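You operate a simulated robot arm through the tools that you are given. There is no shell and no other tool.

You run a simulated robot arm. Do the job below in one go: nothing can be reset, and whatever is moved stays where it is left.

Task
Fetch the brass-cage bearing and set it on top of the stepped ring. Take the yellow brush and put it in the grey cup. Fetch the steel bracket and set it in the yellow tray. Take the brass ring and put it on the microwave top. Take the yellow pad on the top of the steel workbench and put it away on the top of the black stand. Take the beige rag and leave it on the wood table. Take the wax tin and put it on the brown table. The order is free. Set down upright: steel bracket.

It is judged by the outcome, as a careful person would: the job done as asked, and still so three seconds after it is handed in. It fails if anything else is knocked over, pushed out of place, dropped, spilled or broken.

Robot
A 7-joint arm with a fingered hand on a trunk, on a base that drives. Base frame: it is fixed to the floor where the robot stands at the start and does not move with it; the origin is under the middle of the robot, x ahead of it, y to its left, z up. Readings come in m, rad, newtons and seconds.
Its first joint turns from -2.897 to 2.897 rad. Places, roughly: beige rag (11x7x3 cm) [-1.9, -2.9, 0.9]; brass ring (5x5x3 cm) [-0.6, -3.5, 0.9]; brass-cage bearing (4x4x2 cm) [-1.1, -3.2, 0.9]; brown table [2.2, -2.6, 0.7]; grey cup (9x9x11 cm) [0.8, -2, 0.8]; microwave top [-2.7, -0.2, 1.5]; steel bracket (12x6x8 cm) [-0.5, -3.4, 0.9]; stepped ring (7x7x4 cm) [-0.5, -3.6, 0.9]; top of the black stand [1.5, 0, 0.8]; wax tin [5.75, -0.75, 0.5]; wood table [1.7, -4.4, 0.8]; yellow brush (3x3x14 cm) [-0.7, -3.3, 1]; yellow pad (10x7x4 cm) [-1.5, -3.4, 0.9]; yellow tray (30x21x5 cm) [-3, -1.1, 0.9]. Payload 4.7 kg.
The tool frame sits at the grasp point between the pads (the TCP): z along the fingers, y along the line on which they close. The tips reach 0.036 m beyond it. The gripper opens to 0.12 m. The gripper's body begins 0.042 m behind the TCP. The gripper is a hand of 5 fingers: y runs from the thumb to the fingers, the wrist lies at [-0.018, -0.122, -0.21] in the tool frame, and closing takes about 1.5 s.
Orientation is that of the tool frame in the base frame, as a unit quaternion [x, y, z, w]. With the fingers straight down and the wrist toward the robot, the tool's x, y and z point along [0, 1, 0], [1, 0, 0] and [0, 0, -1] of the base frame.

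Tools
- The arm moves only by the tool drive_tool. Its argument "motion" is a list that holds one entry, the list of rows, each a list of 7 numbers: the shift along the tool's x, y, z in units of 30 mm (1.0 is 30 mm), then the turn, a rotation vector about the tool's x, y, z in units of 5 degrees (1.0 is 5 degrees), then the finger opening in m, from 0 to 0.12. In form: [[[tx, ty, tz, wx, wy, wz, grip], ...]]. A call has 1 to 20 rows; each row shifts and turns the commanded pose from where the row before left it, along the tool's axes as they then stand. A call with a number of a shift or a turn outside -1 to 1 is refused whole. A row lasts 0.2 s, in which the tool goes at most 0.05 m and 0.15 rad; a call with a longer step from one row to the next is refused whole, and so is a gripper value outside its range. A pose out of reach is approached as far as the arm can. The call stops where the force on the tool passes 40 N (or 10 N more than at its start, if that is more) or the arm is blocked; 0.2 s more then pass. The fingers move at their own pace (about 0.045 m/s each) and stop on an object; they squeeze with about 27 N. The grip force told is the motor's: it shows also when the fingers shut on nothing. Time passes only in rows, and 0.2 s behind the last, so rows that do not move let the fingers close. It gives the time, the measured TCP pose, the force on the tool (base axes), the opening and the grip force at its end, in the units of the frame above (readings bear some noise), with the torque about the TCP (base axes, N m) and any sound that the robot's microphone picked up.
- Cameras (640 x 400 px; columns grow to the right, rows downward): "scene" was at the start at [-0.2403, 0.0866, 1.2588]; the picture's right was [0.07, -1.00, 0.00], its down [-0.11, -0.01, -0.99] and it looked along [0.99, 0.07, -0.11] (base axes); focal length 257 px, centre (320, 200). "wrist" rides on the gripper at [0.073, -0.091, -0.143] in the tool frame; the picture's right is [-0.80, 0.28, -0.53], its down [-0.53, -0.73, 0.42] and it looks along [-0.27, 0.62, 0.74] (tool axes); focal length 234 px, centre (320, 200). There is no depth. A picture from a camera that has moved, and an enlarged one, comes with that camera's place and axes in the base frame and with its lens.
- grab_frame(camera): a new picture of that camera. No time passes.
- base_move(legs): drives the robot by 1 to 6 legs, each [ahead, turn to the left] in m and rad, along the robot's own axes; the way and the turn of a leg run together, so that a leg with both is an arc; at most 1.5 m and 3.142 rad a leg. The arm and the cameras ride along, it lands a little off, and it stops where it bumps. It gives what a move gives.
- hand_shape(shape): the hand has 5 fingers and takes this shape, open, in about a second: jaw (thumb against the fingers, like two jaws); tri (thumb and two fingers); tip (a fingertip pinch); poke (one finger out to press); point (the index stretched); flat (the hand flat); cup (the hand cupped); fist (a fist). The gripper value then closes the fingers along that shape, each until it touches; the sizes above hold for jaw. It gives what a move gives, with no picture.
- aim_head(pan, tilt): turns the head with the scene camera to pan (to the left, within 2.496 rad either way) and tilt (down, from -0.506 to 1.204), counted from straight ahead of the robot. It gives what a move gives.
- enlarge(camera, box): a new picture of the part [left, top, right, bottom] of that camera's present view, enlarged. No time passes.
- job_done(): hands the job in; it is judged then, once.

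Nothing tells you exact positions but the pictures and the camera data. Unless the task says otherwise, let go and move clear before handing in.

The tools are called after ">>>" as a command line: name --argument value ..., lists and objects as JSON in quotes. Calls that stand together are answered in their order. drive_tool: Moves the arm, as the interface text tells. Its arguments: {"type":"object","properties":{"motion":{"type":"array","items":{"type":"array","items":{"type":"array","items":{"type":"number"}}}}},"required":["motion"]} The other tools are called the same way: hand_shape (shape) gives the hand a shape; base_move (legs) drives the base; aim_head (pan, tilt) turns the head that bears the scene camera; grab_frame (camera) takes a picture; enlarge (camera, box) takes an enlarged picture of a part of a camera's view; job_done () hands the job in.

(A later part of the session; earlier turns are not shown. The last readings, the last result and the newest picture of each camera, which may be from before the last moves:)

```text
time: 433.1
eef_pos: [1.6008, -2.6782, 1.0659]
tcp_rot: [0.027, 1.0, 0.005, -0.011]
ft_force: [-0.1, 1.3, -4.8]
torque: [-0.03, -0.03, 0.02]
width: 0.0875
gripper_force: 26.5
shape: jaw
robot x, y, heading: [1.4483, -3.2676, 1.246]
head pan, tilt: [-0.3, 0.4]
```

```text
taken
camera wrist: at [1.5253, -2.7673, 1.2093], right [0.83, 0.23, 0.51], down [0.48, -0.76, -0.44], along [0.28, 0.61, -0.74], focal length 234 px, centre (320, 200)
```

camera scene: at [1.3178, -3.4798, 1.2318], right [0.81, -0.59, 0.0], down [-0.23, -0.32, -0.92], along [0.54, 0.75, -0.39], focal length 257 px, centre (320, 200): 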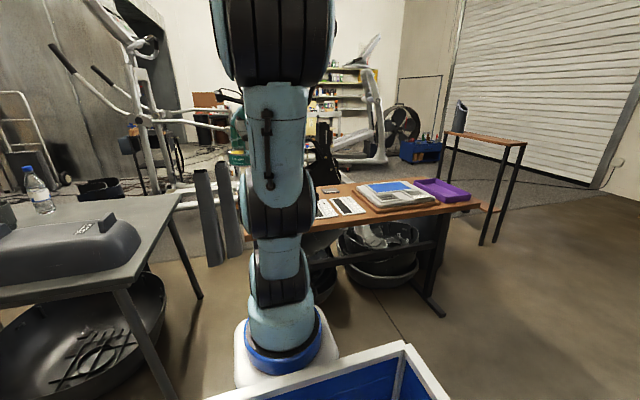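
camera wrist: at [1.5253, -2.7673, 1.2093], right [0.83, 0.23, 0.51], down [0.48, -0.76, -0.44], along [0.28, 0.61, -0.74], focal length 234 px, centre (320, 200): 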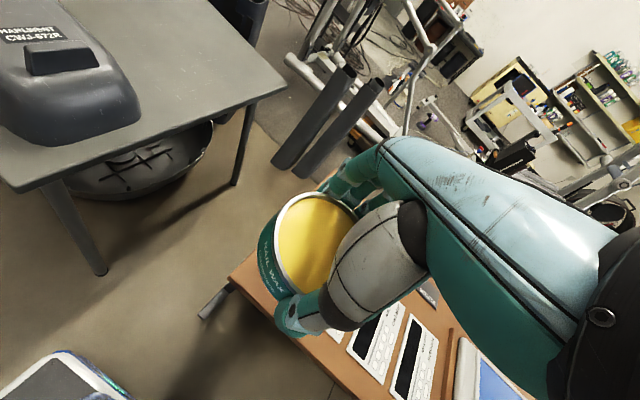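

The brown table's west end is just ahead. I'll edge forward and shift the hand right to view the intended free corner.

>>> base_move --legs '[[0.13, 0.0]]'

>>> drive_tool --motion '[[[-1, -0.2, 0, 0, 0, 0, 0.0], [-1, -0.2, 0, 0, 0, 0, 0.0], [-1, -0.2, 0, 0, 0, 0, 0.0], [-1, -0.2, 0, 0, 0, 0, 0.0], [-1, 0, 0, 0, 0, 0, 0.0], [-1, 0, 0, 0, 0, 0, 0.0], [-1, 0, 0, 0, 0, 0, 0.0], [-1, 0, 0, 0, 0, 0, 0.0]]]'

>>> grab_frame --camera "wrist"

>>> grab_frame --camera "scene"

```text
time: 434.4
eef_pos: [1.6407, -2.5536, 1.0659]
tcp_rot: [0.029, 1.0, 0.005, -0.012]
ft_force: [-0.4, 0.0, -4.5]
torque: [-0.03, 0.0, -0.02]
width: 0.0874
gripper_force: 27.0
shape: jaw
robot x, y, heading: [1.4904, -3.1449, 1.249]
head pan, tilt: [-0.3, 0.4]
```

```text
time: 436.2
eef_pos: [1.8808, -2.5912, 1.0601]
tcp_rot: [0.029, 1.0, 0.006, -0.011]
ft_force: [-0.2, 0.3, -4.1]
torque: [-0.02, 0.0, 0.01]
width: 0.0871
gripper_force: 26.6
shape: jaw
robot x, y, heading: [1.4903, -3.1425, 1.245]
head pan, tilt: [-0.3, 0.4]
```

```text
taken
camera wrist: at [1.8063, -2.6797, 1.2042], right [0.83, 0.23, 0.51], down [0.48, -0.76, -0.44], along [0.28, 0.61, -0.74], focal length 234 px, centre (320, 200)
```

wrist: 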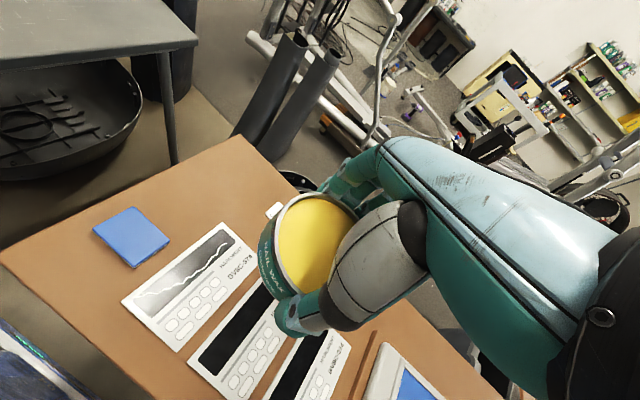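

```text
taken
camera scene: at [1.3599, -3.3558, 1.2318], right [0.81, -0.59, 0.0], down [-0.23, -0.32, -0.92], along [0.54, 0.75, -0.39], focal length 257 px, centre (320, 200)
```

scene: 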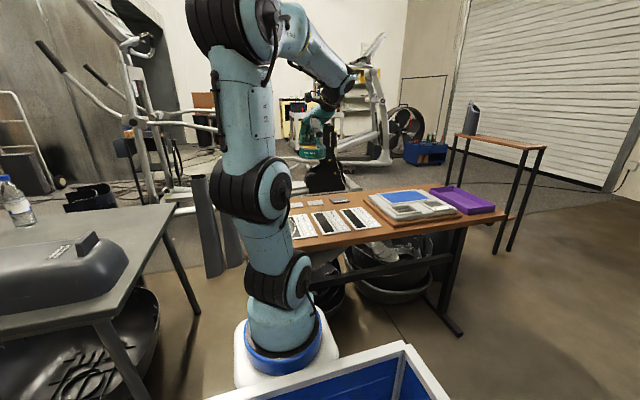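

The back-left corner of the brown table is free around (1.785, -2.37). I'll bring the tin over it and lower.

>>> drive_tool --motion '[[[0.45, 0.9, 0, 0, 0, 0, 0.0], [0.45, 0.9, 0, 0, 0, 0, 0.0], [0.45, 0.9, 0, 0, 0, 0, 0.0], [0.45, 0.9, 0, 0, 0, 0, 0.0], [0.45, 0.9, 0, 0, 0, 0, 0.0], [0.45, 0.9, 0, 0, 0, 0, 0.0], [0.45, 0.9, 0, 0, 0, 0, 0.0], [0.45, 0.9, 0, 0, 0, 0, 0.0], [0, 0, 1, 0, 0, 0, 0.0], [0, 0, 1, 0, 0, 0, 0.0], [0, 0, 1, 0, 0, 0, 0.0], [0, 0, 1, 0, 0, 0, 0.0]]]'

>>> grab_frame --camera "wrist"

>>> grab_frame --camera "scene"

```text
time: 438.8
eef_pos: [1.78, -2.368, 0.9456]
tcp_rot: [0.028, 1.0, 0.005, -0.011]
ft_force: [0.0, -0.1, -3.0]
torque: [0.02, -0.04, -0.01]
width: 0.0875
gripper_force: 27.0
shape: jaw
robot x, y, heading: [1.4872, -3.1442, 1.24]
head pan, tilt: [-0.3, 0.4]
```

```text
taken
camera wrist: at [1.7065, -2.4569, 1.0885], right [0.83, 0.23, 0.51], down [0.48, -0.76, -0.44], along [0.28, 0.61, -0.74], focal length 234 px, centre (320, 200)
```

wrist: 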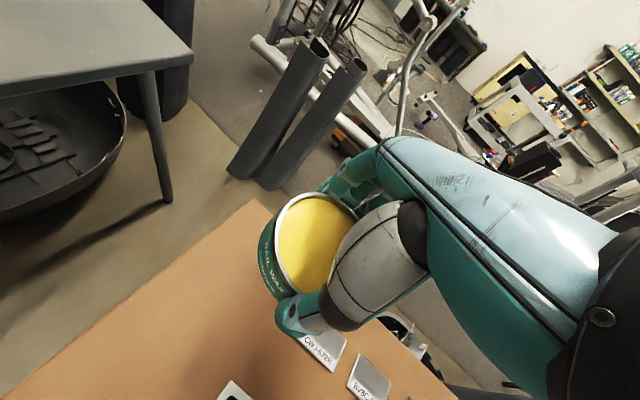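

```text
taken
camera scene: at [1.36, -3.3557, 1.2318], right [0.81, -0.59, 0.0], down [-0.23, -0.32, -0.92], along [0.54, 0.75, -0.39], focal length 257 px, centre (320, 200)
```

scene: 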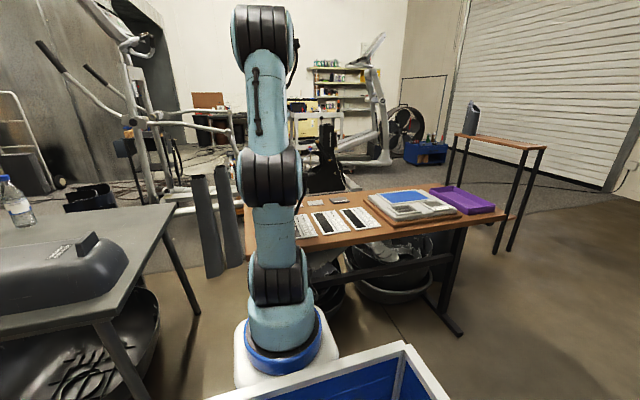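

Good margins (≈4 cm from the end, 7 cm from the back edge). Lowering.

>>> drive_tool --motion '[[[0, 0, 1, 0, 0, 0, 0.0], [0, 0, 1, 0, 0, 0, 0.0], [0, 0, 1, 0, 0, 0, 0.0], [0, 0, 0.7, 0, 0, 0, 0.0], [0, 0, 0.3, 0, 0, 0, 0.0], [0, 0, 0, 0, 0, 0, 0.0]]]'

>>> drive_tool --motion '[[[0, 0, 0.3, 0, 0, 0, 0.0], [0, 0, 0.3, 0, 0, 0, 0.0], [0, 0, 0.2, 0, 0, 0, 0.0], [0, 0, 0, 0, 0, 0, 0.0]]]'

>>> grab_frame --camera "wrist"

```text
time: 440.2
eef_pos: [1.7778, -2.3673, 0.8241]
tcp_rot: [0.027, 1.0, 0.005, -0.011]
ft_force: [-0.2, -0.3, -3.8]
torque: [0.01, 0.01, -0.02]
width: 0.0872
gripper_force: 26.9
shape: jaw
robot x, y, heading: [1.4899, -3.1459, 1.244]
head pan, tilt: [-0.3, 0.4]
```

```text
time: 441.2
eef_pos: [1.7775, -2.367, 0.7998]
tcp_rot: [0.027, 1.0, 0.005, -0.011]
ft_force: [0.7, -0.5, -4.4]
torque: [-0.01, 0.02, 0.01]
width: 0.0871
gripper_force: 26.9
shape: jaw
robot x, y, heading: [1.4879, -3.1446, 1.247]
head pan, tilt: [-0.3, 0.4]
```

```text
taken
camera wrist: at [1.7036, -2.4555, 0.9435], right [0.83, 0.23, 0.51], down [0.48, -0.76, -0.44], along [0.28, 0.61, -0.74], focal length 234 px, centre (320, 200)
```

wrist: 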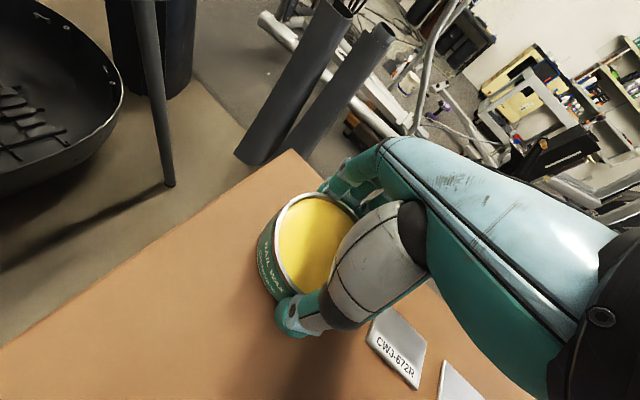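

>>> drive_tool --motion '[[[0, 0, 0.2, 0, 0, 0, 0.0], [0, 0, 0.15, 0, 0, 0, 0.0], [0, 0, 0, 0, 0, 0, 0.0]]]'

>>> drive_tool --motion '[[[0, 0, 0.12, 0, 0, 0, 0.0], [0, 0, 0, 0, 0, 0, 0.0]]]'

>>> drive_tool --motion '[[[0, 0, 0.12, 0, 0, 0, 0.0], [0, 0, 0, 0, 0, 0, 0.0]]]'

>>> drive_tool --motion '[[[0, 0, 0.12, 0, 0, 0, 0.0], [0, 0, 0, 0, 0, 0, 0.0]]]'

>>> drive_tool --motion '[[[0, 0, 0.12, 0, 0, 0, 0.0], [0, 0, 0, 0, 0, 0, 0.0]]]'

>>> grab_frame --camera "wrist"

```text
time: 442.0
eef_pos: [1.7774, -2.3652, 0.7895]
tcp_rot: [0.028, 1.0, 0.004, -0.011]
ft_force: [0.8, -0.4, -2.8]
torque: [-0.07, -0.06, 0.0]
width: 0.0872
gripper_force: 27.2
shape: jaw
robot x, y, heading: [1.4862, -3.1421, 1.241]
head pan, tilt: [-0.3, 0.4]
```

```text
time: 442.6
eef_pos: [1.7781, -2.3659, 0.7881]
tcp_rot: [0.028, 1.0, 0.006, -0.01]
ft_force: [-1.5, -1.0, 14.0]
torque: [-0.26, -0.04, -0.02]
width: 0.0871
gripper_force: 26.4
shape: jaw
robot x, y, heading: [1.4876, -3.1429, 1.245]
head pan, tilt: [-0.3, 0.4]
```

```text
time: 443.2
eef_pos: [1.7793, -2.3649, 0.7872]
tcp_rot: [0.028, 1.0, 0.009, -0.01]
ft_force: [-1.4, -0.6, 39.6]
torque: [0.05, 0.01, 0.02]
width: 0.0854
gripper_force: 26.7
shape: jaw
robot x, y, heading: [1.4903, -3.1401, 1.244]
head pan, tilt: [-0.3, 0.4]
```

```text
time: 443.8
eef_pos: [1.7784, -2.3659, 0.7819]
tcp_rot: [0.027, 1.0, 0.006, -0.01]
ft_force: [-0.4, 5.8, 40.9]
torque: [0.43, -0.1, 0.05]
width: 0.086
gripper_force: 26.5
shape: jaw
robot x, y, heading: [1.4875, -3.1426, 1.245]
head pan, tilt: [-0.3, 0.4]
```

```text
time: 444.4
eef_pos: [1.7768, -2.3654, 0.7755]
tcp_rot: [0.028, 1.0, 0.005, -0.01]
ft_force: [-0.3, 7.2, 33.0]
torque: [0.37, -0.02, 0.09]
width: 0.0859
gripper_force: 27.2
shape: jaw
robot x, y, heading: [1.4875, -3.1443, 1.245]
head pan, tilt: [-0.3, 0.4]
```

```text
taken
camera wrist: at [1.7025, -2.4561, 0.9199], right [0.83, 0.23, 0.51], down [0.48, -0.76, -0.44], along [0.28, 0.61, -0.74], focal length 234 px, centre (320, 200)
```

wrist: 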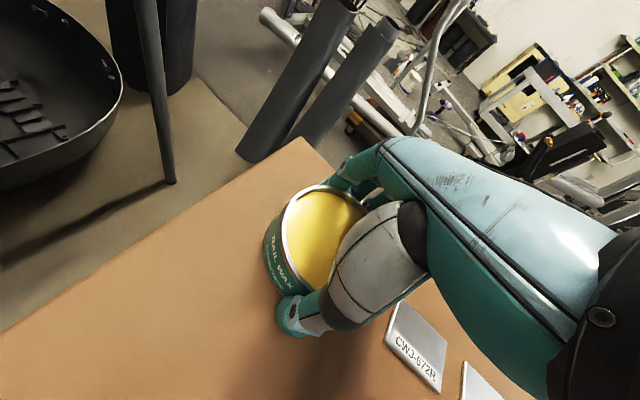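

The tin rests on the table. I'll relieve the pressure, open, and lift away.

>>> drive_tool --motion '[[[0, 0, -0.08, 0, 0, 0, 0.08], [0, 0, 0, 0, 0, 0, 0.09], [0, 0, 0, 0, 0, 0, 0.1], [0, 0, 0, 0, 0, 0, 0.11], [0, 0, 0, 0, 0, 0, 0.12], [0, 0, 0, 0, 0, 0, 0.12], [0, 0, 0, 0, 0, 0, 0.12]]]'

>>> grab_frame --camera "wrist"

```text
time: 446.0
eef_pos: [1.7761, -2.3667, 0.7773]
tcp_rot: [0.027, 1.0, 0.005, -0.011]
ft_force: [-0.1, 0.8, -0.3]
torque: [0.02, 0.02, 0.0]
width: 0.1196
gripper_force: 0.1
shape: jaw
robot x, y, heading: [1.4882, -3.145, 1.243]
head pan, tilt: [-0.3, 0.4]
```

```text
taken
camera wrist: at [1.703, -2.4558, 0.9213], right [0.83, 0.23, 0.51], down [0.48, -0.76, -0.44], along [0.28, 0.61, -0.74], focal length 234 px, centre (320, 200)
```

wrist: 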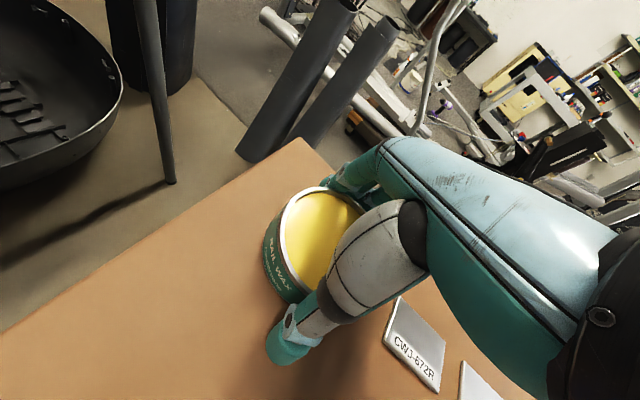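

>>> drive_tool --motion '[[[0, 0, -0.4, 0, 0, 0, 0.12], [0, 0, -0.8, 0, 0, 0, 0.12], [0, 0, -1, 0, 0, 0, 0.12], [0, 0, -1, 0, 0, 0, 0.12], [0, 0, -1, 0, 0, 0, 0.12], [0, 0, -1, 0, 0, 0, 0.12], [0, 0, -1, 0, 0, 0, 0.12], [0, 0, -1, 0, 0, 0, 0.12], [0, 0, -1, 0, 0, 0, 0.12], [0, 0, -1, 0, 0, 0, 0.12], [-0.5, -0.8, 0, 0, 0, 0, 0.12], [-0.5, -0.8, 0, 0, 0, 0, 0.12], [-0.5, -0.8, 0, 0, 0, 0, 0.12], [-0.5, -0.8, 0, 0, 0, 0, 0.12], [0, -0.8, 0, 0, 0, 0, 0.12], [0, -0.8, 0, 0, 0, 0, 0.12]]]'

>>> grab_frame --camera "wrist"

```text
time: 449.4
eef_pos: [1.8355, -2.5179, 1.052]
tcp_rot: [0.026, 1.0, 0.004, -0.011]
ft_force: [-0.2, 0.2, -0.6]
torque: [0.01, -0.02, 0.01]
width: 0.12
gripper_force: 0.1
shape: jaw
robot x, y, heading: [1.487, -3.1429, 1.243]
head pan, tilt: [-0.3, 0.4]
```

```text
taken
camera wrist: at [1.7607, -2.6061, 1.1946], right [0.83, 0.23, 0.51], down [0.48, -0.76, -0.44], along [0.28, 0.61, -0.74], focal length 234 px, centre (320, 200)
```

wrist: 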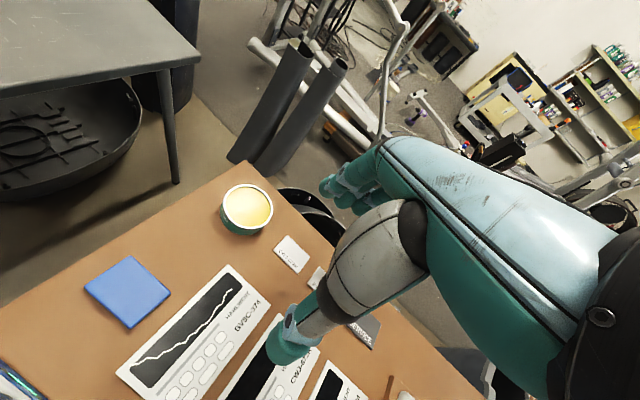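

The wax tin sits on the brown table. I'll retract and try to realign the hand with the robot's heading.

>>> drive_tool --motion '[[[0.8, -0.8, -0.3, 0, 0, 0, 0.12], [0.8, -0.8, -0.3, 0, 0, 0, 0.12], [0.8, -0.5, -0.3, 0, 0, 0, 0.12], [0.8, 0, -0.3, 0, 0, 0, 0.12], [0.8, 0, -0.3, 0, 0, 0, 0.12], [0.8, 0, 0, 0, 0, 0, 0.12], [0, 0, 0, 0, 0, 1, 0.12], [0, 0, 0, 0, 0, 1, 0.12], [0, 0, 0, 0, 0, 1, 0.12], [0, 0, 0, 0, 0, 0, 0.12]]]'

>>> grab_frame --camera "scene"

```text
time: 451.6
eef_pos: [1.6902, -2.5718, 1.1002]
tcp_rot: [0.093, 0.996, 0.004, -0.012]
ft_force: [0.7, 0.0, 0.3]
torque: [-0.02, 0.02, 0.0]
width: 0.1197
gripper_force: 0.1
shape: jaw
out of reach, approached as far as the arm can: row 9
robot x, y, heading: [1.4881, -3.1462, 1.247]
head pan, tilt: [-0.3, 0.4]
```

```text
taken
camera scene: at [1.3599, -3.3557, 1.2319], right [0.81, -0.59, 0.0], down [-0.23, -0.32, -0.92], along [0.54, 0.75, -0.39], focal length 257 px, centre (320, 200)
```

scene: 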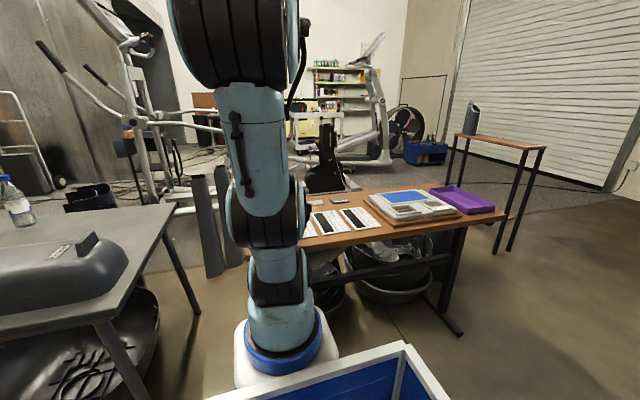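

>>> drive_tool --motion '[[[-0.6, 1, 0, 0, 0, 0, 0.12], [-0.6, 1, 0, 0, 0, 0, 0.12], [-0.6, 1, 0, 0, 0, 0, 0.12], [-0.6, 1, 0, 0, 0, 0, 0.12], [-0.6, 1, 0, 0, 0, 0, 0.12], [-0.6, 1, 0, 0, 0, 0, 0.12], [0, 0, 0, 0, 0, 1, 0.12], [0, 0, 0, 0, 0, 1, 0.12], [0, 0, 0, 0, 0, 1, 0.12], [0, 0, 0, 0, 0, 1, 0.12], [0, 0, 0, 0, 0, 1, 0.12], [0, 0, 0, 0, 0, 1, 0.12]]]'

>>> drive_tool --motion '[[[0, -1, 0, 0, 0, 0, 0.12], [0, -1, 0, 0, 0, 0, 0.12], [0, -1, 0, 0, 0, 0, 0.12], [0, -1, 0, 0, 0, 0, 0.12], [0, -1, 0, 0, 0, 0, 0.12], [0, -1, 0, 0, 0, 0, 0.12], [0, -1, 0, 0, 0, 0, 0.12], [0, -1, 0, 0, 0, 0, 0.12]]]'

>>> grab_frame --camera "scene"

```text
time: 454.2
eef_pos: [1.8291, -2.415, 1.098]
tcp_rot: [0.135, 0.991, 0.005, -0.013]
ft_force: [0.2, 0.7, 0.4]
torque: [-0.02, -0.03, 0.01]
width: 0.1201
gripper_force: 0.0
shape: jaw
out of reach, approached as far as the arm can: row 8, 9, 10, 11, 12
robot x, y, heading: [1.4903, -3.1437, 1.246]
head pan, tilt: [-0.3, 0.4]
```

```text
time: 456.0
eef_pos: [1.7636, -2.6456, 1.097]
tcp_rot: [0.136, 0.991, 0.005, -0.013]
ft_force: [-0.1, 1.0, -0.4]
torque: [0.0, 0.04, -0.01]
width: 0.1197
gripper_force: 0.1
shape: jaw
robot x, y, heading: [1.4885, -3.1432, 1.243]
head pan, tilt: [-0.3, 0.4]
```

```text
taken
camera scene: at [1.3601, -3.3556, 1.2319], right [0.81, -0.59, 0.0], down [-0.23, -0.32, -0.92], along [0.54, 0.75, -0.39], focal length 257 px, centre (320, 200)
```

scene: 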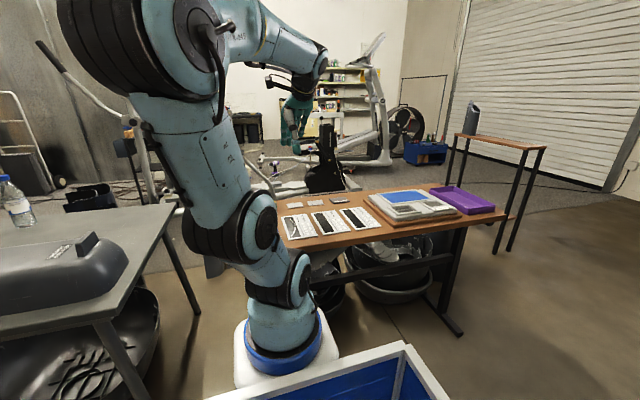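

The hand is nearly aligned again. Next the brush: I'll raise the arm and drive back west through the aisle to the bench.

>>> drive_tool --motion '[[[0.8, -0.2, -0.6, 0, 0, 0, 0.12], [0.8, -0.2, -0.6, 0, 0, 0, 0.12], [0.8, 0, -0.6, 0, 0, 0, 0.12], [0.8, 0, -0.6, 0, 0, 0, 0.12]]]'

>>> base_move --legs '[[0.0, 2.1], [0.3, 0.0], [0.0, -0.61], [0.82, 0.0], [0.815, 0.0], [0.0, 1.656]]'

>>> grab_frame --camera "wrist"

>>> aim_head --pan 0.0 --tilt 0.4

>>> grab_frame --camera "scene"

```text
time: 457.0
eef_pos: [1.6873, -2.6393, 1.1593]
tcp_rot: [0.134, 0.991, 0.006, -0.015]
ft_force: [-0.9, 0.1, -0.3]
torque: [0.01, 0.0, -0.03]
width: 0.1196
gripper_force: 0.1
shape: jaw
out of reach, approached as far as the arm can: row 4
robot x, y, heading: [1.4884, -3.1446, 1.246]
head pan, tilt: [-0.3, 0.4]
```

```text
time: 477.6
eef_pos: [-0.505, -3.0169, 1.1576]
tcp_rot: [0.989, -0.147, 0.014, 0.006]
ft_force: [0.3, 0.8, -0.9]
torque: [-0.03, 0.02, 0.01]
width: 0.1198
gripper_force: 0.1
shape: jaw
robot x, y, heading: [-0.294, -2.5186, -1.924]
head pan, tilt: [-0.3, 0.4]
```

```text
taken
camera wrist: at [-0.4123, -2.9484, 1.3026], right [-0.86, -0.03, 0.5], down [-0.28, 0.85, -0.45], along [-0.41, -0.53, -0.74], focal length 234 px, centre (320, 200)
```

wrist: 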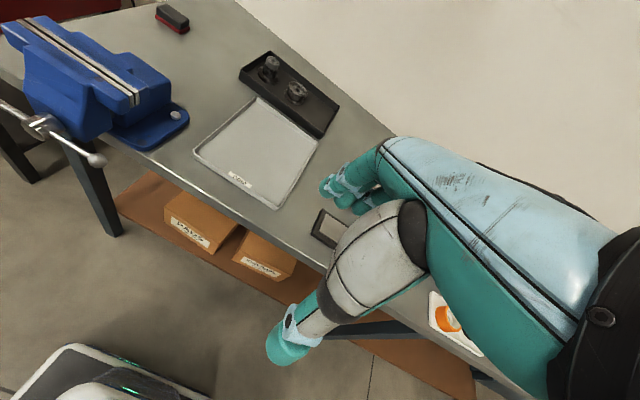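

```text
time: 478.4
eef_pos: [-0.5041, -3.0172, 1.1589]
tcp_rot: [0.989, -0.146, 0.015, 0.005]
ft_force: [0.4, 0.2, 0.2]
torque: [0.04, 0.0, 0.01]
width: 0.1197
gripper_force: 0.1
shape: jaw
robot x, y, heading: [-0.2943, -2.5197, -1.919]
head pan, tilt: [0.0, 0.4]
```

```text
taken
camera scene: at [-0.1402, -2.3211, 1.2319], right [-0.94, 0.34, 0.0], down [0.13, 0.37, -0.92], along [-0.32, -0.86, -0.39], focal length 257 px, centre (320, 200)
```

scene: 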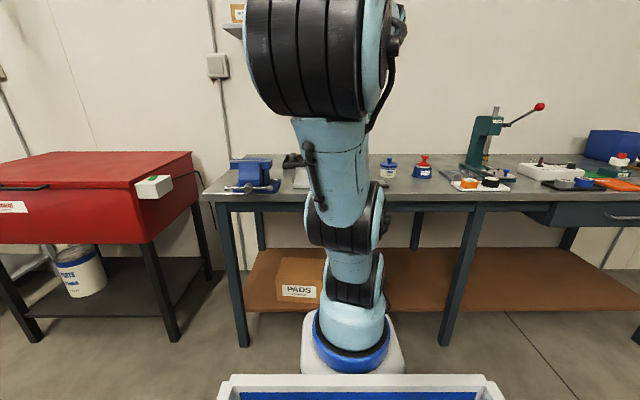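

Everything on the bench is as left. I'll move in and shift the hand right to see the brush in its holder.

>>> base_move --legs '[[0.12, 0.02]]'

>>> drive_tool --motion '[[[-1, 0, 0, 0, 0, 0, 0.12], [-1, 0, 0, 0, 0, 0, 0.12], [-1, 0, 0, 0, 0, 0, 0.12], [-1, 0, 0, 0, 0, 0, 0.12], [-1, 0, 0, 0, 0, 0, 0.12], [-1, 0, 0, 0, 0, 0, 0.12], [-1, 0, 0, 0, 0, 0, 0.12], [0, 0, 0, 0, 0, 0.5, 0.12]]]'

>>> grab_frame --camera "wrist"

>>> aim_head --pan 0.25 --tilt 0.4

>>> grab_frame --camera "scene"

```text
time: 479.6
eef_pos: [-0.5345, -3.1337, 1.1576]
tcp_rot: [0.991, -0.137, 0.014, 0.006]
ft_force: [-0.2, -0.5, 1.2]
torque: [-0.02, 0.0, -0.01]
width: 0.1196
gripper_force: 0.1
shape: jaw
robot x, y, heading: [-0.3346, -2.6274, -1.899]
head pan, tilt: [0.0, 0.4]
```

```text
time: 481.4
eef_pos: [-0.7374, -3.0766, 1.1527]
tcp_rot: [0.987, -0.158, 0.016, 0.005]
ft_force: [0.4, -0.2, -0.2]
torque: [-0.02, 0.01, -0.02]
width: 0.1197
gripper_force: 0.1
shape: jaw
robot x, y, heading: [-0.3322, -2.6326, -1.901]
head pan, tilt: [0.0, 0.4]
```

```text
taken
camera wrist: at [-0.6434, -3.0109, 1.2965], right [-0.87, -0.01, 0.5], down [-0.26, 0.86, -0.45], along [-0.43, -0.52, -0.74], focal length 234 px, centre (320, 200)
```

wrist: 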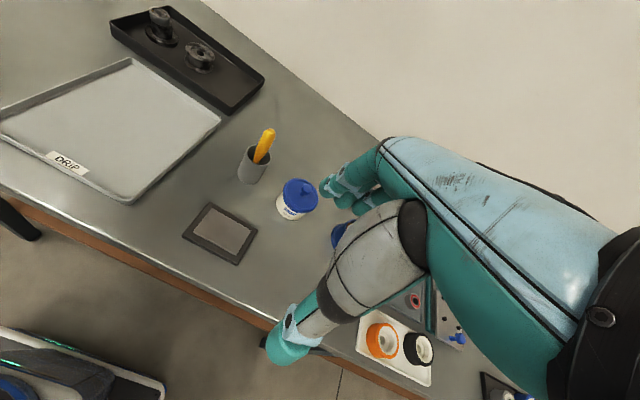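

```text
time: 482.2
eef_pos: [-0.7365, -3.077, 1.1524]
tcp_rot: [0.987, -0.158, 0.015, 0.005]
ft_force: [0.2, 0.0, -0.2]
torque: [0.0, -0.02, 0.0]
width: 0.1197
gripper_force: 0.0
shape: jaw
robot x, y, heading: [-0.3316, -2.63, -1.906]
head pan, tilt: [0.25, 0.4]
```

```text
taken
camera scene: at [-0.1615, -2.4353, 1.2319], right [-1.0, 0.08, 0.0], down [0.03, 0.39, -0.92], along [-0.07, -0.92, -0.39], focal length 257 px, centre (320, 200)
```

scene: 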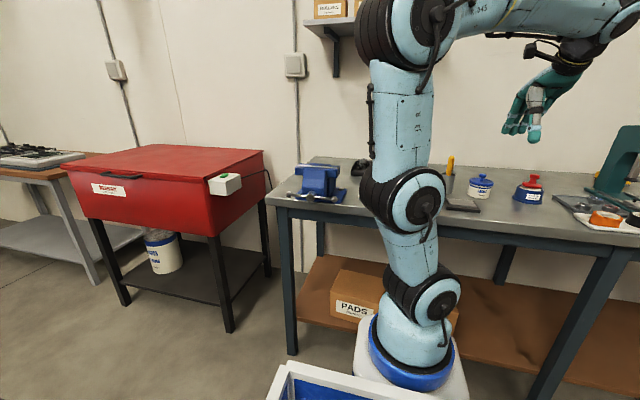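

>>> enlarge --camera "wrist" --box '[200, 110, 328, 190]'

>>> aim_head --pan -0.15 --tilt 0.4

>>> grab_frame --camera "scene"

```text
5.00 times, centred on (264, 150) of wrist
camera zoom: at [-0.6432, -3.0109, 1.2965], right [-0.87, -0.01, 0.5], down [-0.27, 0.86, -0.45], along [-0.43, -0.52, -0.74], focal length 1171 px, centre (600, 450)
```

zoom: 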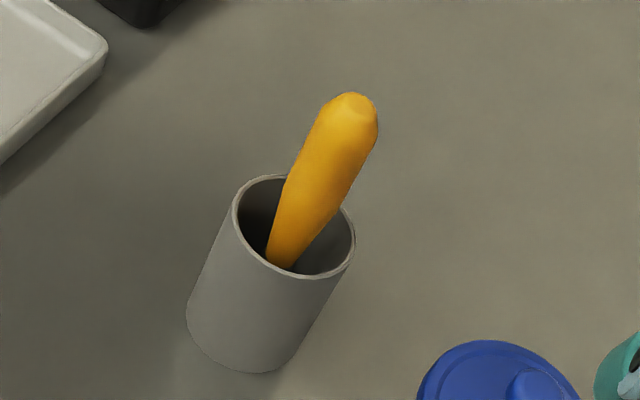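

```text
time: 483.1
eef_pos: [-0.7371, -3.0779, 1.1534]
tcp_rot: [0.987, -0.158, 0.015, 0.005]
ft_force: [1.1, -0.1, 0.9]
torque: [0.02, 0.01, 0.0]
width: 0.1201
gripper_force: 0.1
shape: jaw
robot x, y, heading: [-0.3322, -2.6308, -1.9]
head pan, tilt: [-0.15, 0.4]
```

```text
taken
camera scene: at [-0.1968, -2.4252, 1.2319], right [-0.89, 0.46, 0.0], down [0.18, 0.35, -0.92], along [-0.42, -0.82, -0.39], focal length 257 px, centre (320, 200)
```

scene: 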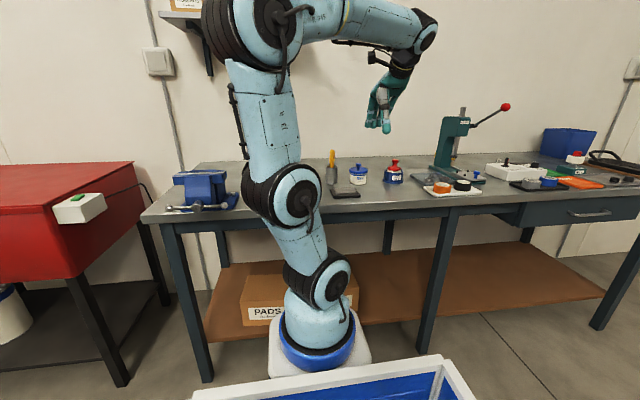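

>>> enlarge --camera "scene" --box '[300, 135, 396, 205]'

```text
5.71 times, centred on (348, 170) of scene
camera zoom: at [-0.1968, -2.4252, 1.2319], right [-0.89, 0.46, 0.0], down [0.18, 0.35, -0.92], along [-0.42, -0.82, -0.39], focal length 1469 px, centre (160, 371)
```

zoom: 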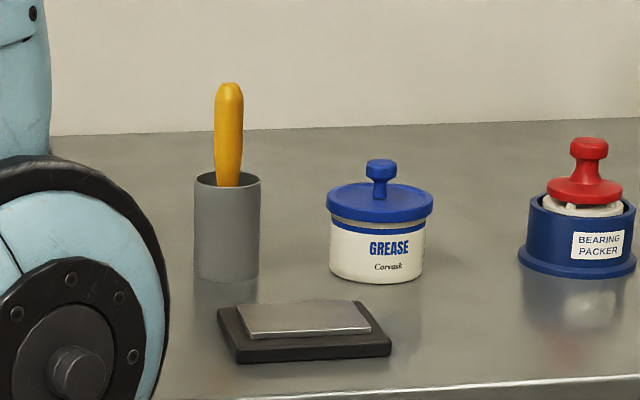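

The brush handle stands nearly vertical at about (-0.707, -3.298), rim of its holder at z≈0.955. I'll hover over it.

>>> drive_tool --motion '[[[0.463, 0.95, 0, 0, -0.37, 0, 0.07], [0.463, 0.95, 0, 0, 0, 0, 0.07], [0.463, 0.95, 0, 0, 0, 0, 0.07], [0.463, 0.95, 0, 0, 0, 0, 0.07], [0.463, 0.95, 0, 0, 0, 0, 0.07], [0.463, 0.95, 0, 0, 0, 0, 0.07], [0.463, 0.95, 0, 0, 0, 0, 0.07], [0, 0, 0, 0, 0, 0, 0.07]]]'

>>> grab_frame --camera "wrist"

>>> enlarge --camera "scene" --box '[290, 105, 410, 205]'

```text
time: 484.9
eef_pos: [-0.706, -3.2965, 1.153]
tcp_rot: [0.987, -0.158, 0.0, 0.004]
ft_force: [-0.1, 0.0, 0.7]
torque: [0.01, -0.02, 0.02]
width: 0.0703
gripper_force: 0.1
shape: jaw
robot x, y, heading: [-0.3353, -2.6276, -1.902]
head pan, tilt: [-0.15, 0.4]
```

```text
taken
camera wrist: at [-0.6084, -3.2324, 1.2953], right [-0.85, -0.01, 0.53], down [-0.28, 0.86, -0.43], along [-0.45, -0.51, -0.73], focal length 234 px, centre (320, 200)
```

wrist: 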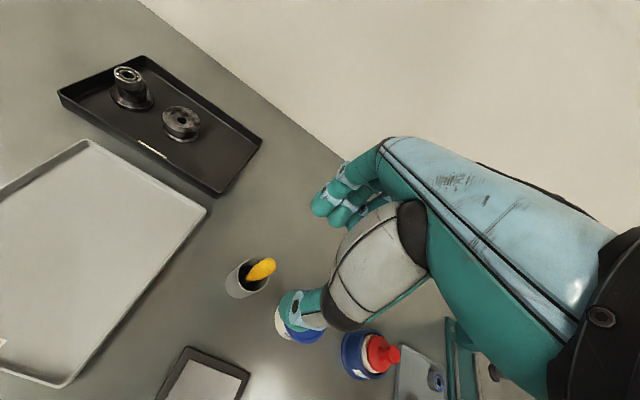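

```text
4.00 times, centred on (350, 155) of scene
camera zoom: at [-0.1968, -2.4251, 1.2319], right [-0.89, 0.46, 0.0], down [0.18, 0.35, -0.92], along [-0.43, -0.82, -0.39], focal length 1028 px, centre (200, 380)
```

zoom: 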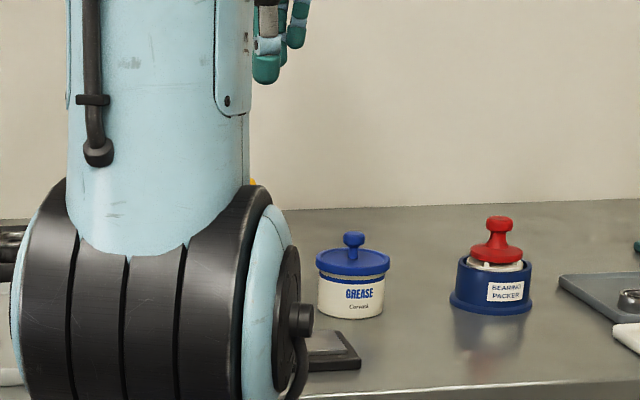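

>>> drive_tool --motion '[[[0.2, 0.25, 0.8, 0, 0, 0, 0.07], [0, 0, 0.9, 0, 0, 0, 0.07], [0, 0, 0, 0, 0, 0, 0.07]]]'

>>> grab_frame --camera "wrist"

>>> enlarge --camera "wrist" --box '[230, 200, 342, 300]'

```text
time: 485.7
eef_pos: [-0.7021, -3.3055, 1.1032]
tcp_rot: [0.988, -0.157, 0.0, 0.003]
ft_force: [-0.4, 0.5, -0.3]
torque: [0.01, 0.01, -0.02]
width: 0.0704
gripper_force: 0.1
shape: jaw
robot x, y, heading: [-0.3371, -2.6295, -1.9]
head pan, tilt: [-0.15, 0.4]
```

```text
taken
camera wrist: at [-0.6049, -3.2415, 1.244], right [-0.85, -0.01, 0.53], down [-0.28, 0.86, -0.43], along [-0.45, -0.51, -0.73], focal length 234 px, centre (320, 200)
```

wrist: 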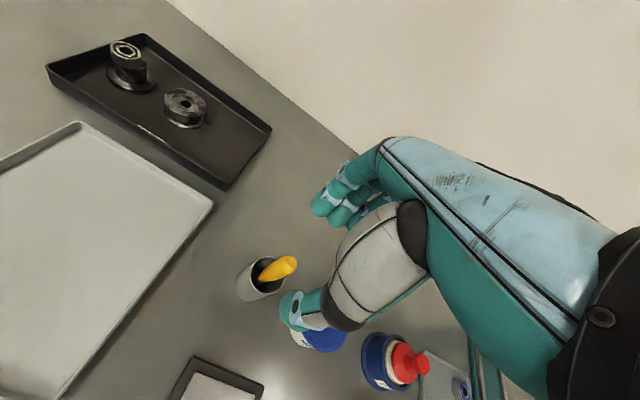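

```text
4.00 times, centred on (286, 250) of wrist
camera zoom: at [-0.6049, -3.2415, 1.244], right [-0.85, -0.01, 0.53], down [-0.28, 0.86, -0.43], along [-0.45, -0.51, -0.73], focal length 937 px, centre (456, 0)
```

zoom: 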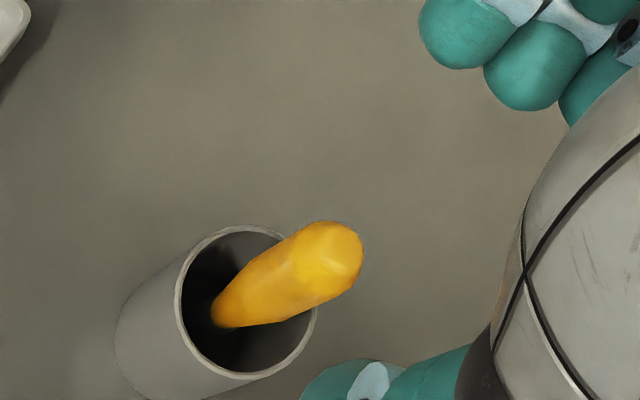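

Brush and holder are centred under the tool. Descending to grip the handle above the rim.

>>> drive_tool --motion '[[[-0.1, 0.05, 0.9, 0, 0, 0, 0.07], [0, 0, 0.9, 0, 0, 0, 0.07], [0, 0, 0.8, 0, 0, 0, 0.07], [0, 0, 0.5, 0, 0, 0, 0.07], [0, 0, 0.1, 0, 0, 0, 0.07], [0, 0, 0, 0, 0, 0, 0.07]]]'

>>> grab_frame --camera "wrist"

>>> enlarge --camera "wrist" --box '[240, 190, 352, 290]'

```text
time: 487.1
eef_pos: [-0.7068, -3.3069, 1.0076]
tcp_rot: [0.988, -0.157, 0.0, 0.004]
ft_force: [0.0, 0.3, -1.1]
torque: [-0.01, -0.03, -0.03]
width: 0.0702
gripper_force: 0.0
shape: jaw
robot x, y, heading: [-0.3304, -2.6278, -1.9]
head pan, tilt: [-0.15, 0.4]
```

```text
taken
camera wrist: at [-0.6086, -3.2424, 1.1489], right [-0.85, -0.01, 0.53], down [-0.28, 0.86, -0.43], along [-0.45, -0.51, -0.73], focal length 234 px, centre (320, 200)
```

wrist: 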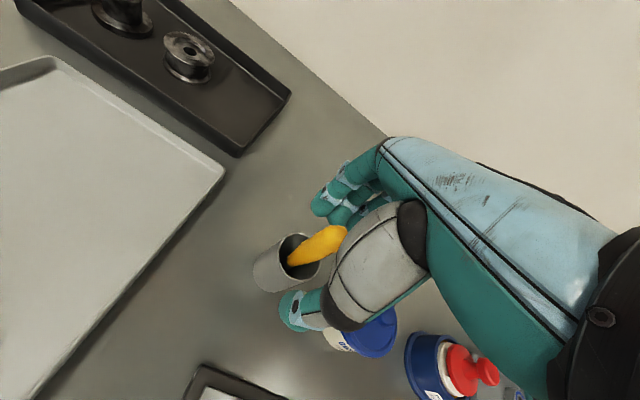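

```text
4.00 times, centred on (296, 240) of wrist
camera zoom: at [-0.6086, -3.2424, 1.1489], right [-0.85, -0.01, 0.53], down [-0.28, 0.86, -0.43], along [-0.45, -0.51, -0.73], focal length 937 px, centre (416, 40)
```

zoom: 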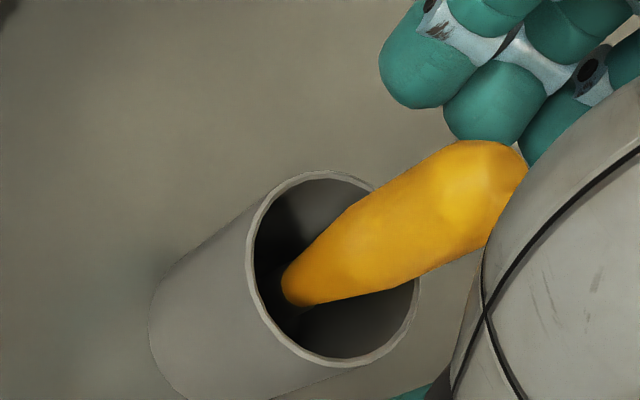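

>>> drive_tool --motion '[[[0, 0, 0, 0, 0, 0, 0.05], [0, 0, 0, 0, 0, 0, 0.03], [0, 0, 0, 0, 0, 0, 0.01], [0, 0, 0, 0, 0, 0, 0.0], [0, 0, 0, 0, 0, 0, 0.0], [0, 0, 0, 0, 0, 0, 0.0], [0, 0, 0, 0, 0, 0, 0.0]]]'

>>> enlarge --camera "wrist" --box '[240, 190, 352, 290]'

>>> drive_tool --motion '[[[0, 0, -0.2, 0, 0, 0, 0.0], [0, 0, -0.5, 0, 0, 0, 0.0], [0, 0, -0.8, 0, 0, 0, 0.0], [0, 0, -0.8, 0, 0, 0, 0.0]]]'

>>> grab_frame --camera "wrist"

```text
time: 488.7
eef_pos: [-0.707, -3.306, 1.0071]
tcp_rot: [0.987, -0.158, 0.0, 0.002]
ft_force: [-0.5, 0.6, -0.5]
torque: [-0.01, 0.01, -0.02]
width: 0.0117
gripper_force: 27.4
shape: jaw
robot x, y, heading: [-0.3358, -2.6297, -1.898]
head pan, tilt: [-0.15, 0.4]
```

```text
4.00 times, centred on (296, 240) of wrist
camera zoom: at [-0.6086, -3.2424, 1.1489], right [-0.85, -0.01, 0.53], down [-0.28, 0.86, -0.43], along [-0.45, -0.51, -0.73], focal length 937 px, centre (416, 40)
```

zoom: 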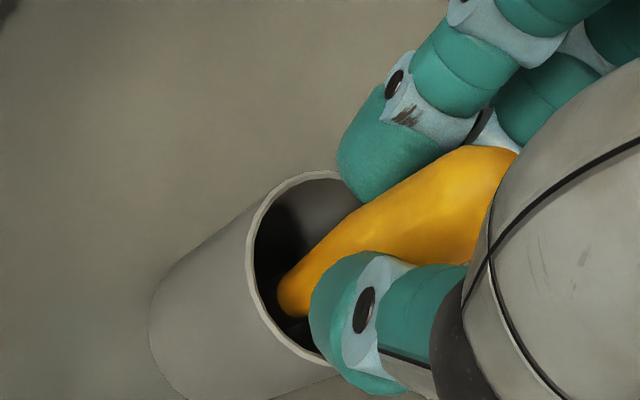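

```text
time: 489.7
eef_pos: [-0.7065, -3.3079, 1.0751]
tcp_rot: [0.987, -0.158, 0.0, 0.002]
ft_force: [-0.1, -0.8, -1.2]
torque: [0.01, -0.02, 0.0]
width: 0.0119
gripper_force: 26.7
shape: jaw
robot x, y, heading: [-0.3348, -2.6274, -1.9]
head pan, tilt: [-0.15, 0.4]
```

```text
taken
camera wrist: at [-0.6085, -3.2424, 1.217], right [-0.85, -0.01, 0.53], down [-0.28, 0.86, -0.43], along [-0.45, -0.51, -0.73], focal length 234 px, centre (320, 200)
```

wrist: 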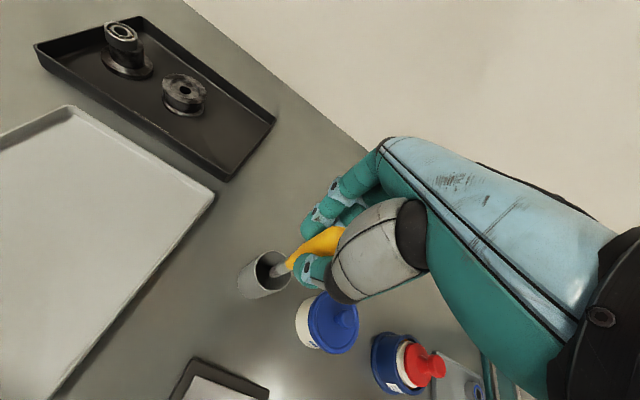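

The brush is coming out of its holder. Lifting further until it is clear.

>>> drive_tool --motion '[[[0, 0, -0.8, 0, 0, 0, 0.0], [0, 0, -0.8, 0, 0, 0, 0.0], [0, 0, -0.8, 0, 0, 0, 0.0], [0, 0, -0.8, 0, 0, 0, 0.0], [0, 0, -0.8, 0, 0, 0, 0.0], [0, 0, -0.5, 0, 0, 0, 0.0]]]'

>>> grab_frame --camera "wrist"

>>> aim_head --pan -0.35 --tilt 0.3

>>> grab_frame --camera "scene"

```text
time: 491.1
eef_pos: [-0.7061, -3.3051, 1.2087]
tcp_rot: [0.988, -0.155, 0.002, 0.006]
ft_force: [0.1, -0.1, 0.2]
torque: [0.01, -0.02, 0.0]
width: 0.0118
gripper_force: 27.3
shape: jaw
robot x, y, heading: [-0.3325, -2.6284, -1.903]
head pan, tilt: [-0.15, 0.4]
```

```text
taken
camera wrist: at [-0.6106, -3.2387, 1.352], right [-0.85, -0.01, 0.52], down [-0.28, 0.86, -0.44], along [-0.44, -0.52, -0.73], focal length 234 px, centre (320, 200)
```

wrist: 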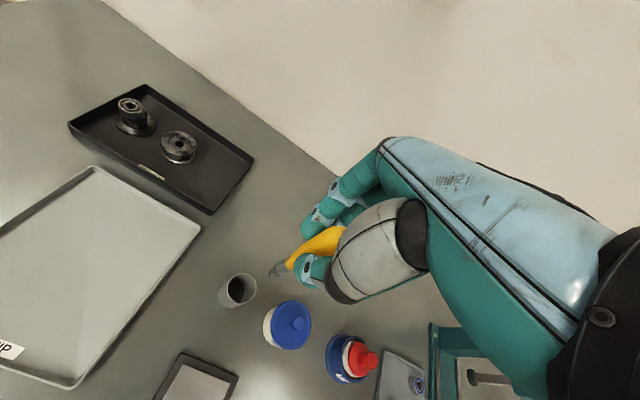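

```text
time: 491.8
eef_pos: [-0.7074, -3.3045, 1.209]
tcp_rot: [0.988, -0.154, 0.003, 0.007]
ft_force: [-0.9, -0.2, -1.2]
torque: [0.0, -0.04, 0.03]
width: 0.0118
gripper_force: 27.0
shape: jaw
robot x, y, heading: [-0.3325, -2.6311, -1.906]
head pan, tilt: [-0.351, 0.3]
```

```text
taken
camera scene: at [-0.2128, -2.4156, 1.2411], right [-0.78, 0.63, 0.0], down [0.19, 0.23, -0.96], along [-0.6, -0.74, -0.3], focal length 257 px, centre (320, 200)
```

scene: 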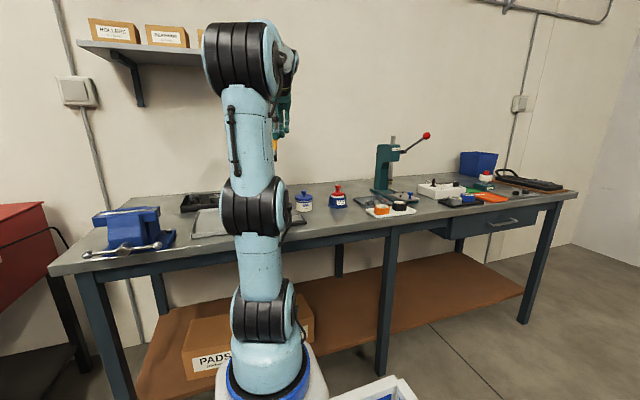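

The brush is free of its holder (bottom about 12.7 cm below the TCP). I'll retract, back off, and drive into the aisle beside the grey table to inspect the cup.

>>> drive_tool --motion '[[[0.4, -1, -0.3, 0, 0, 0, 0.0], [0.4, -1, -0.3, 0, 0, 0, 0.0], [0.4, -1, 0, 0, 0, 0, 0.0], [0.4, -1, 0, 0, 0, 0, 0.0], [0.4, -1, 0, 0, 0, 0, 0.0], [0.4, -1, 0, 0, 0, 0, 0.0], [0.4, -1, 0, 0, 0, 0, 0.0], [0.4, -1, 0, 0, 0, 0, 0.0]]]'

>>> base_move --legs '[[-0.12, 0.0], [0.0, 1.49], [0.66, 0.0], [0.0, 0.09]]'

>>> aim_head --pan 1.2 --tilt 0.5

>>> grab_frame --camera "scene"

>>> grab_frame --camera "wrist"

```text
time: 493.6
eef_pos: [-0.5451, -3.105, 1.2232]
tcp_rot: [0.988, -0.156, 0.002, 0.005]
ft_force: [-1.7, -0.2, -0.4]
torque: [0.05, -0.03, 0.02]
width: 0.0116
gripper_force: 26.2
shape: jaw
out of reach, approached as far as the arm can: row 1
robot x, y, heading: [-0.3316, -2.6314, -1.907]
head pan, tilt: [-0.351, 0.3]
```

```text
time: 502.3
eef_pos: [0.7897, -2.9959, 1.223]
tcp_rot: [0.808, 0.589, 0.005, 0.002]
ft_force: [0.3, 1.0, -0.5]
torque: [-0.02, -0.01, -0.01]
width: 0.0116
gripper_force: 26.9
shape: jaw
robot x, y, heading: [0.3159, -2.7865, -0.332]
head pan, tilt: [-0.351, 0.3]
```

```text
time: 503.9
eef_pos: [0.7887, -2.9962, 1.2232]
tcp_rot: [0.808, 0.589, 0.005, 0.001]
ft_force: [-0.5, 0.5, 0.0]
torque: [0.0, -0.05, 0.01]
width: 0.0118
gripper_force: 27.4
shape: jaw
robot x, y, heading: [0.3107, -2.7904, -0.325]
head pan, tilt: [1.201, 0.499]
```

```text
taken
camera scene: at [0.0826, -2.5353, 1.2227], right [0.77, -0.64, 0.0], down [-0.31, -0.37, -0.88], along [0.57, 0.67, -0.48], focal length 257 px, centre (320, 200)
```

scene: 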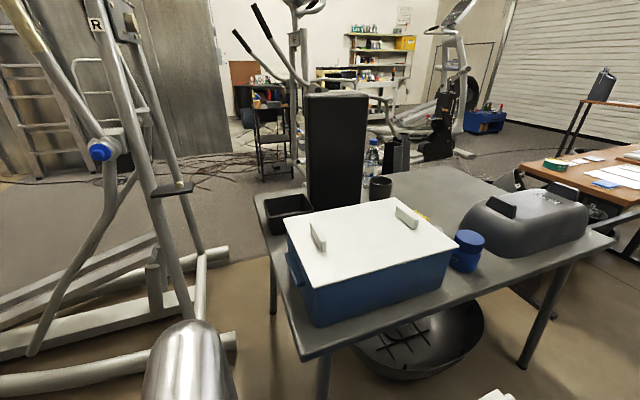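

```text
taken
camera wrist: at [0.7235, -2.9003, 1.3659], right [0.01, -0.85, 0.52], down [-0.86, -0.28, -0.43], along [0.52, -0.44, -0.73], focal length 234 px, centre (320, 200)
```

wrist: 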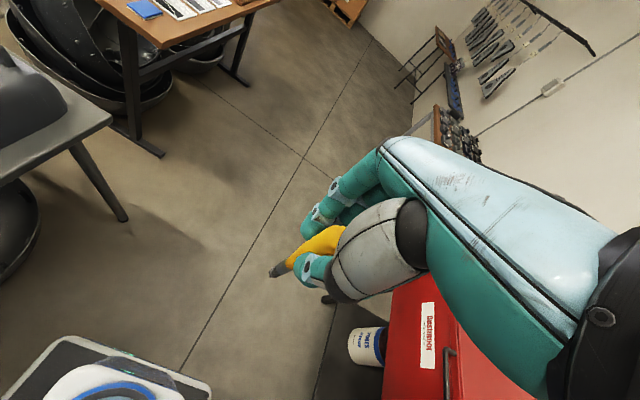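

The cup stands between a black box (west), a bottle (northeast) and the white-lid box (south). I'll swing the arm 90° to the left to reach it sideways from the aisle.

>>> drive_tool --motion '[[[0.9, 0.1, 0, 0, 0, -1, 0.0], [0.9, 0.1, 0, 0, 0, -1, 0.0], [0.9, 0.1, 0, 0, 0, -1, 0.0], [0.9, 0.1, 0, 0, 0, -1, 0.0], [0.9, 0.1, 0, 0, 0, -1, 0.0], [0.9, 0.1, 0, 0, 0, -1, 0.0], [0.9, 0.1, 0, 0, 0, -1, 0.0], [0.9, 0.1, 0, 0, 0, -1, 0.0], [0.9, 0.1, 0, 0, 0, -1, 0.0]]]'

>>> grab_frame --camera "scene"

```text
time: 505.9
eef_pos: [0.801, -2.7888, 1.2224]
tcp_rot: [0.52, 0.854, 0.006, 0.003]
ft_force: [0.2, -0.8, -0.6]
torque: [-0.02, 0.01, -0.01]
width: 0.0116
gripper_force: 26.9
shape: jaw
out of reach, approached as far as the arm can: row 2, 3, 4, 5, 6, 7, 8, 9
robot x, y, heading: [0.3098, -2.7881, -0.327]
head pan, tilt: [1.201, 0.499]
```

```text
taken
camera scene: at [0.0826, -2.5353, 1.2227], right [0.77, -0.64, 0.0], down [-0.31, -0.37, -0.88], along [0.56, 0.67, -0.48], focal length 257 px, centre (320, 200)
```

scene: 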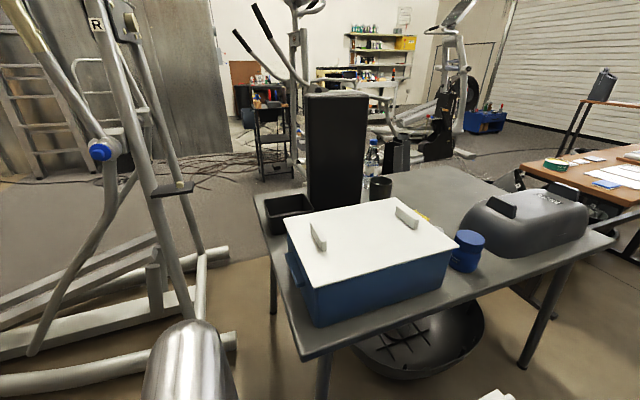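

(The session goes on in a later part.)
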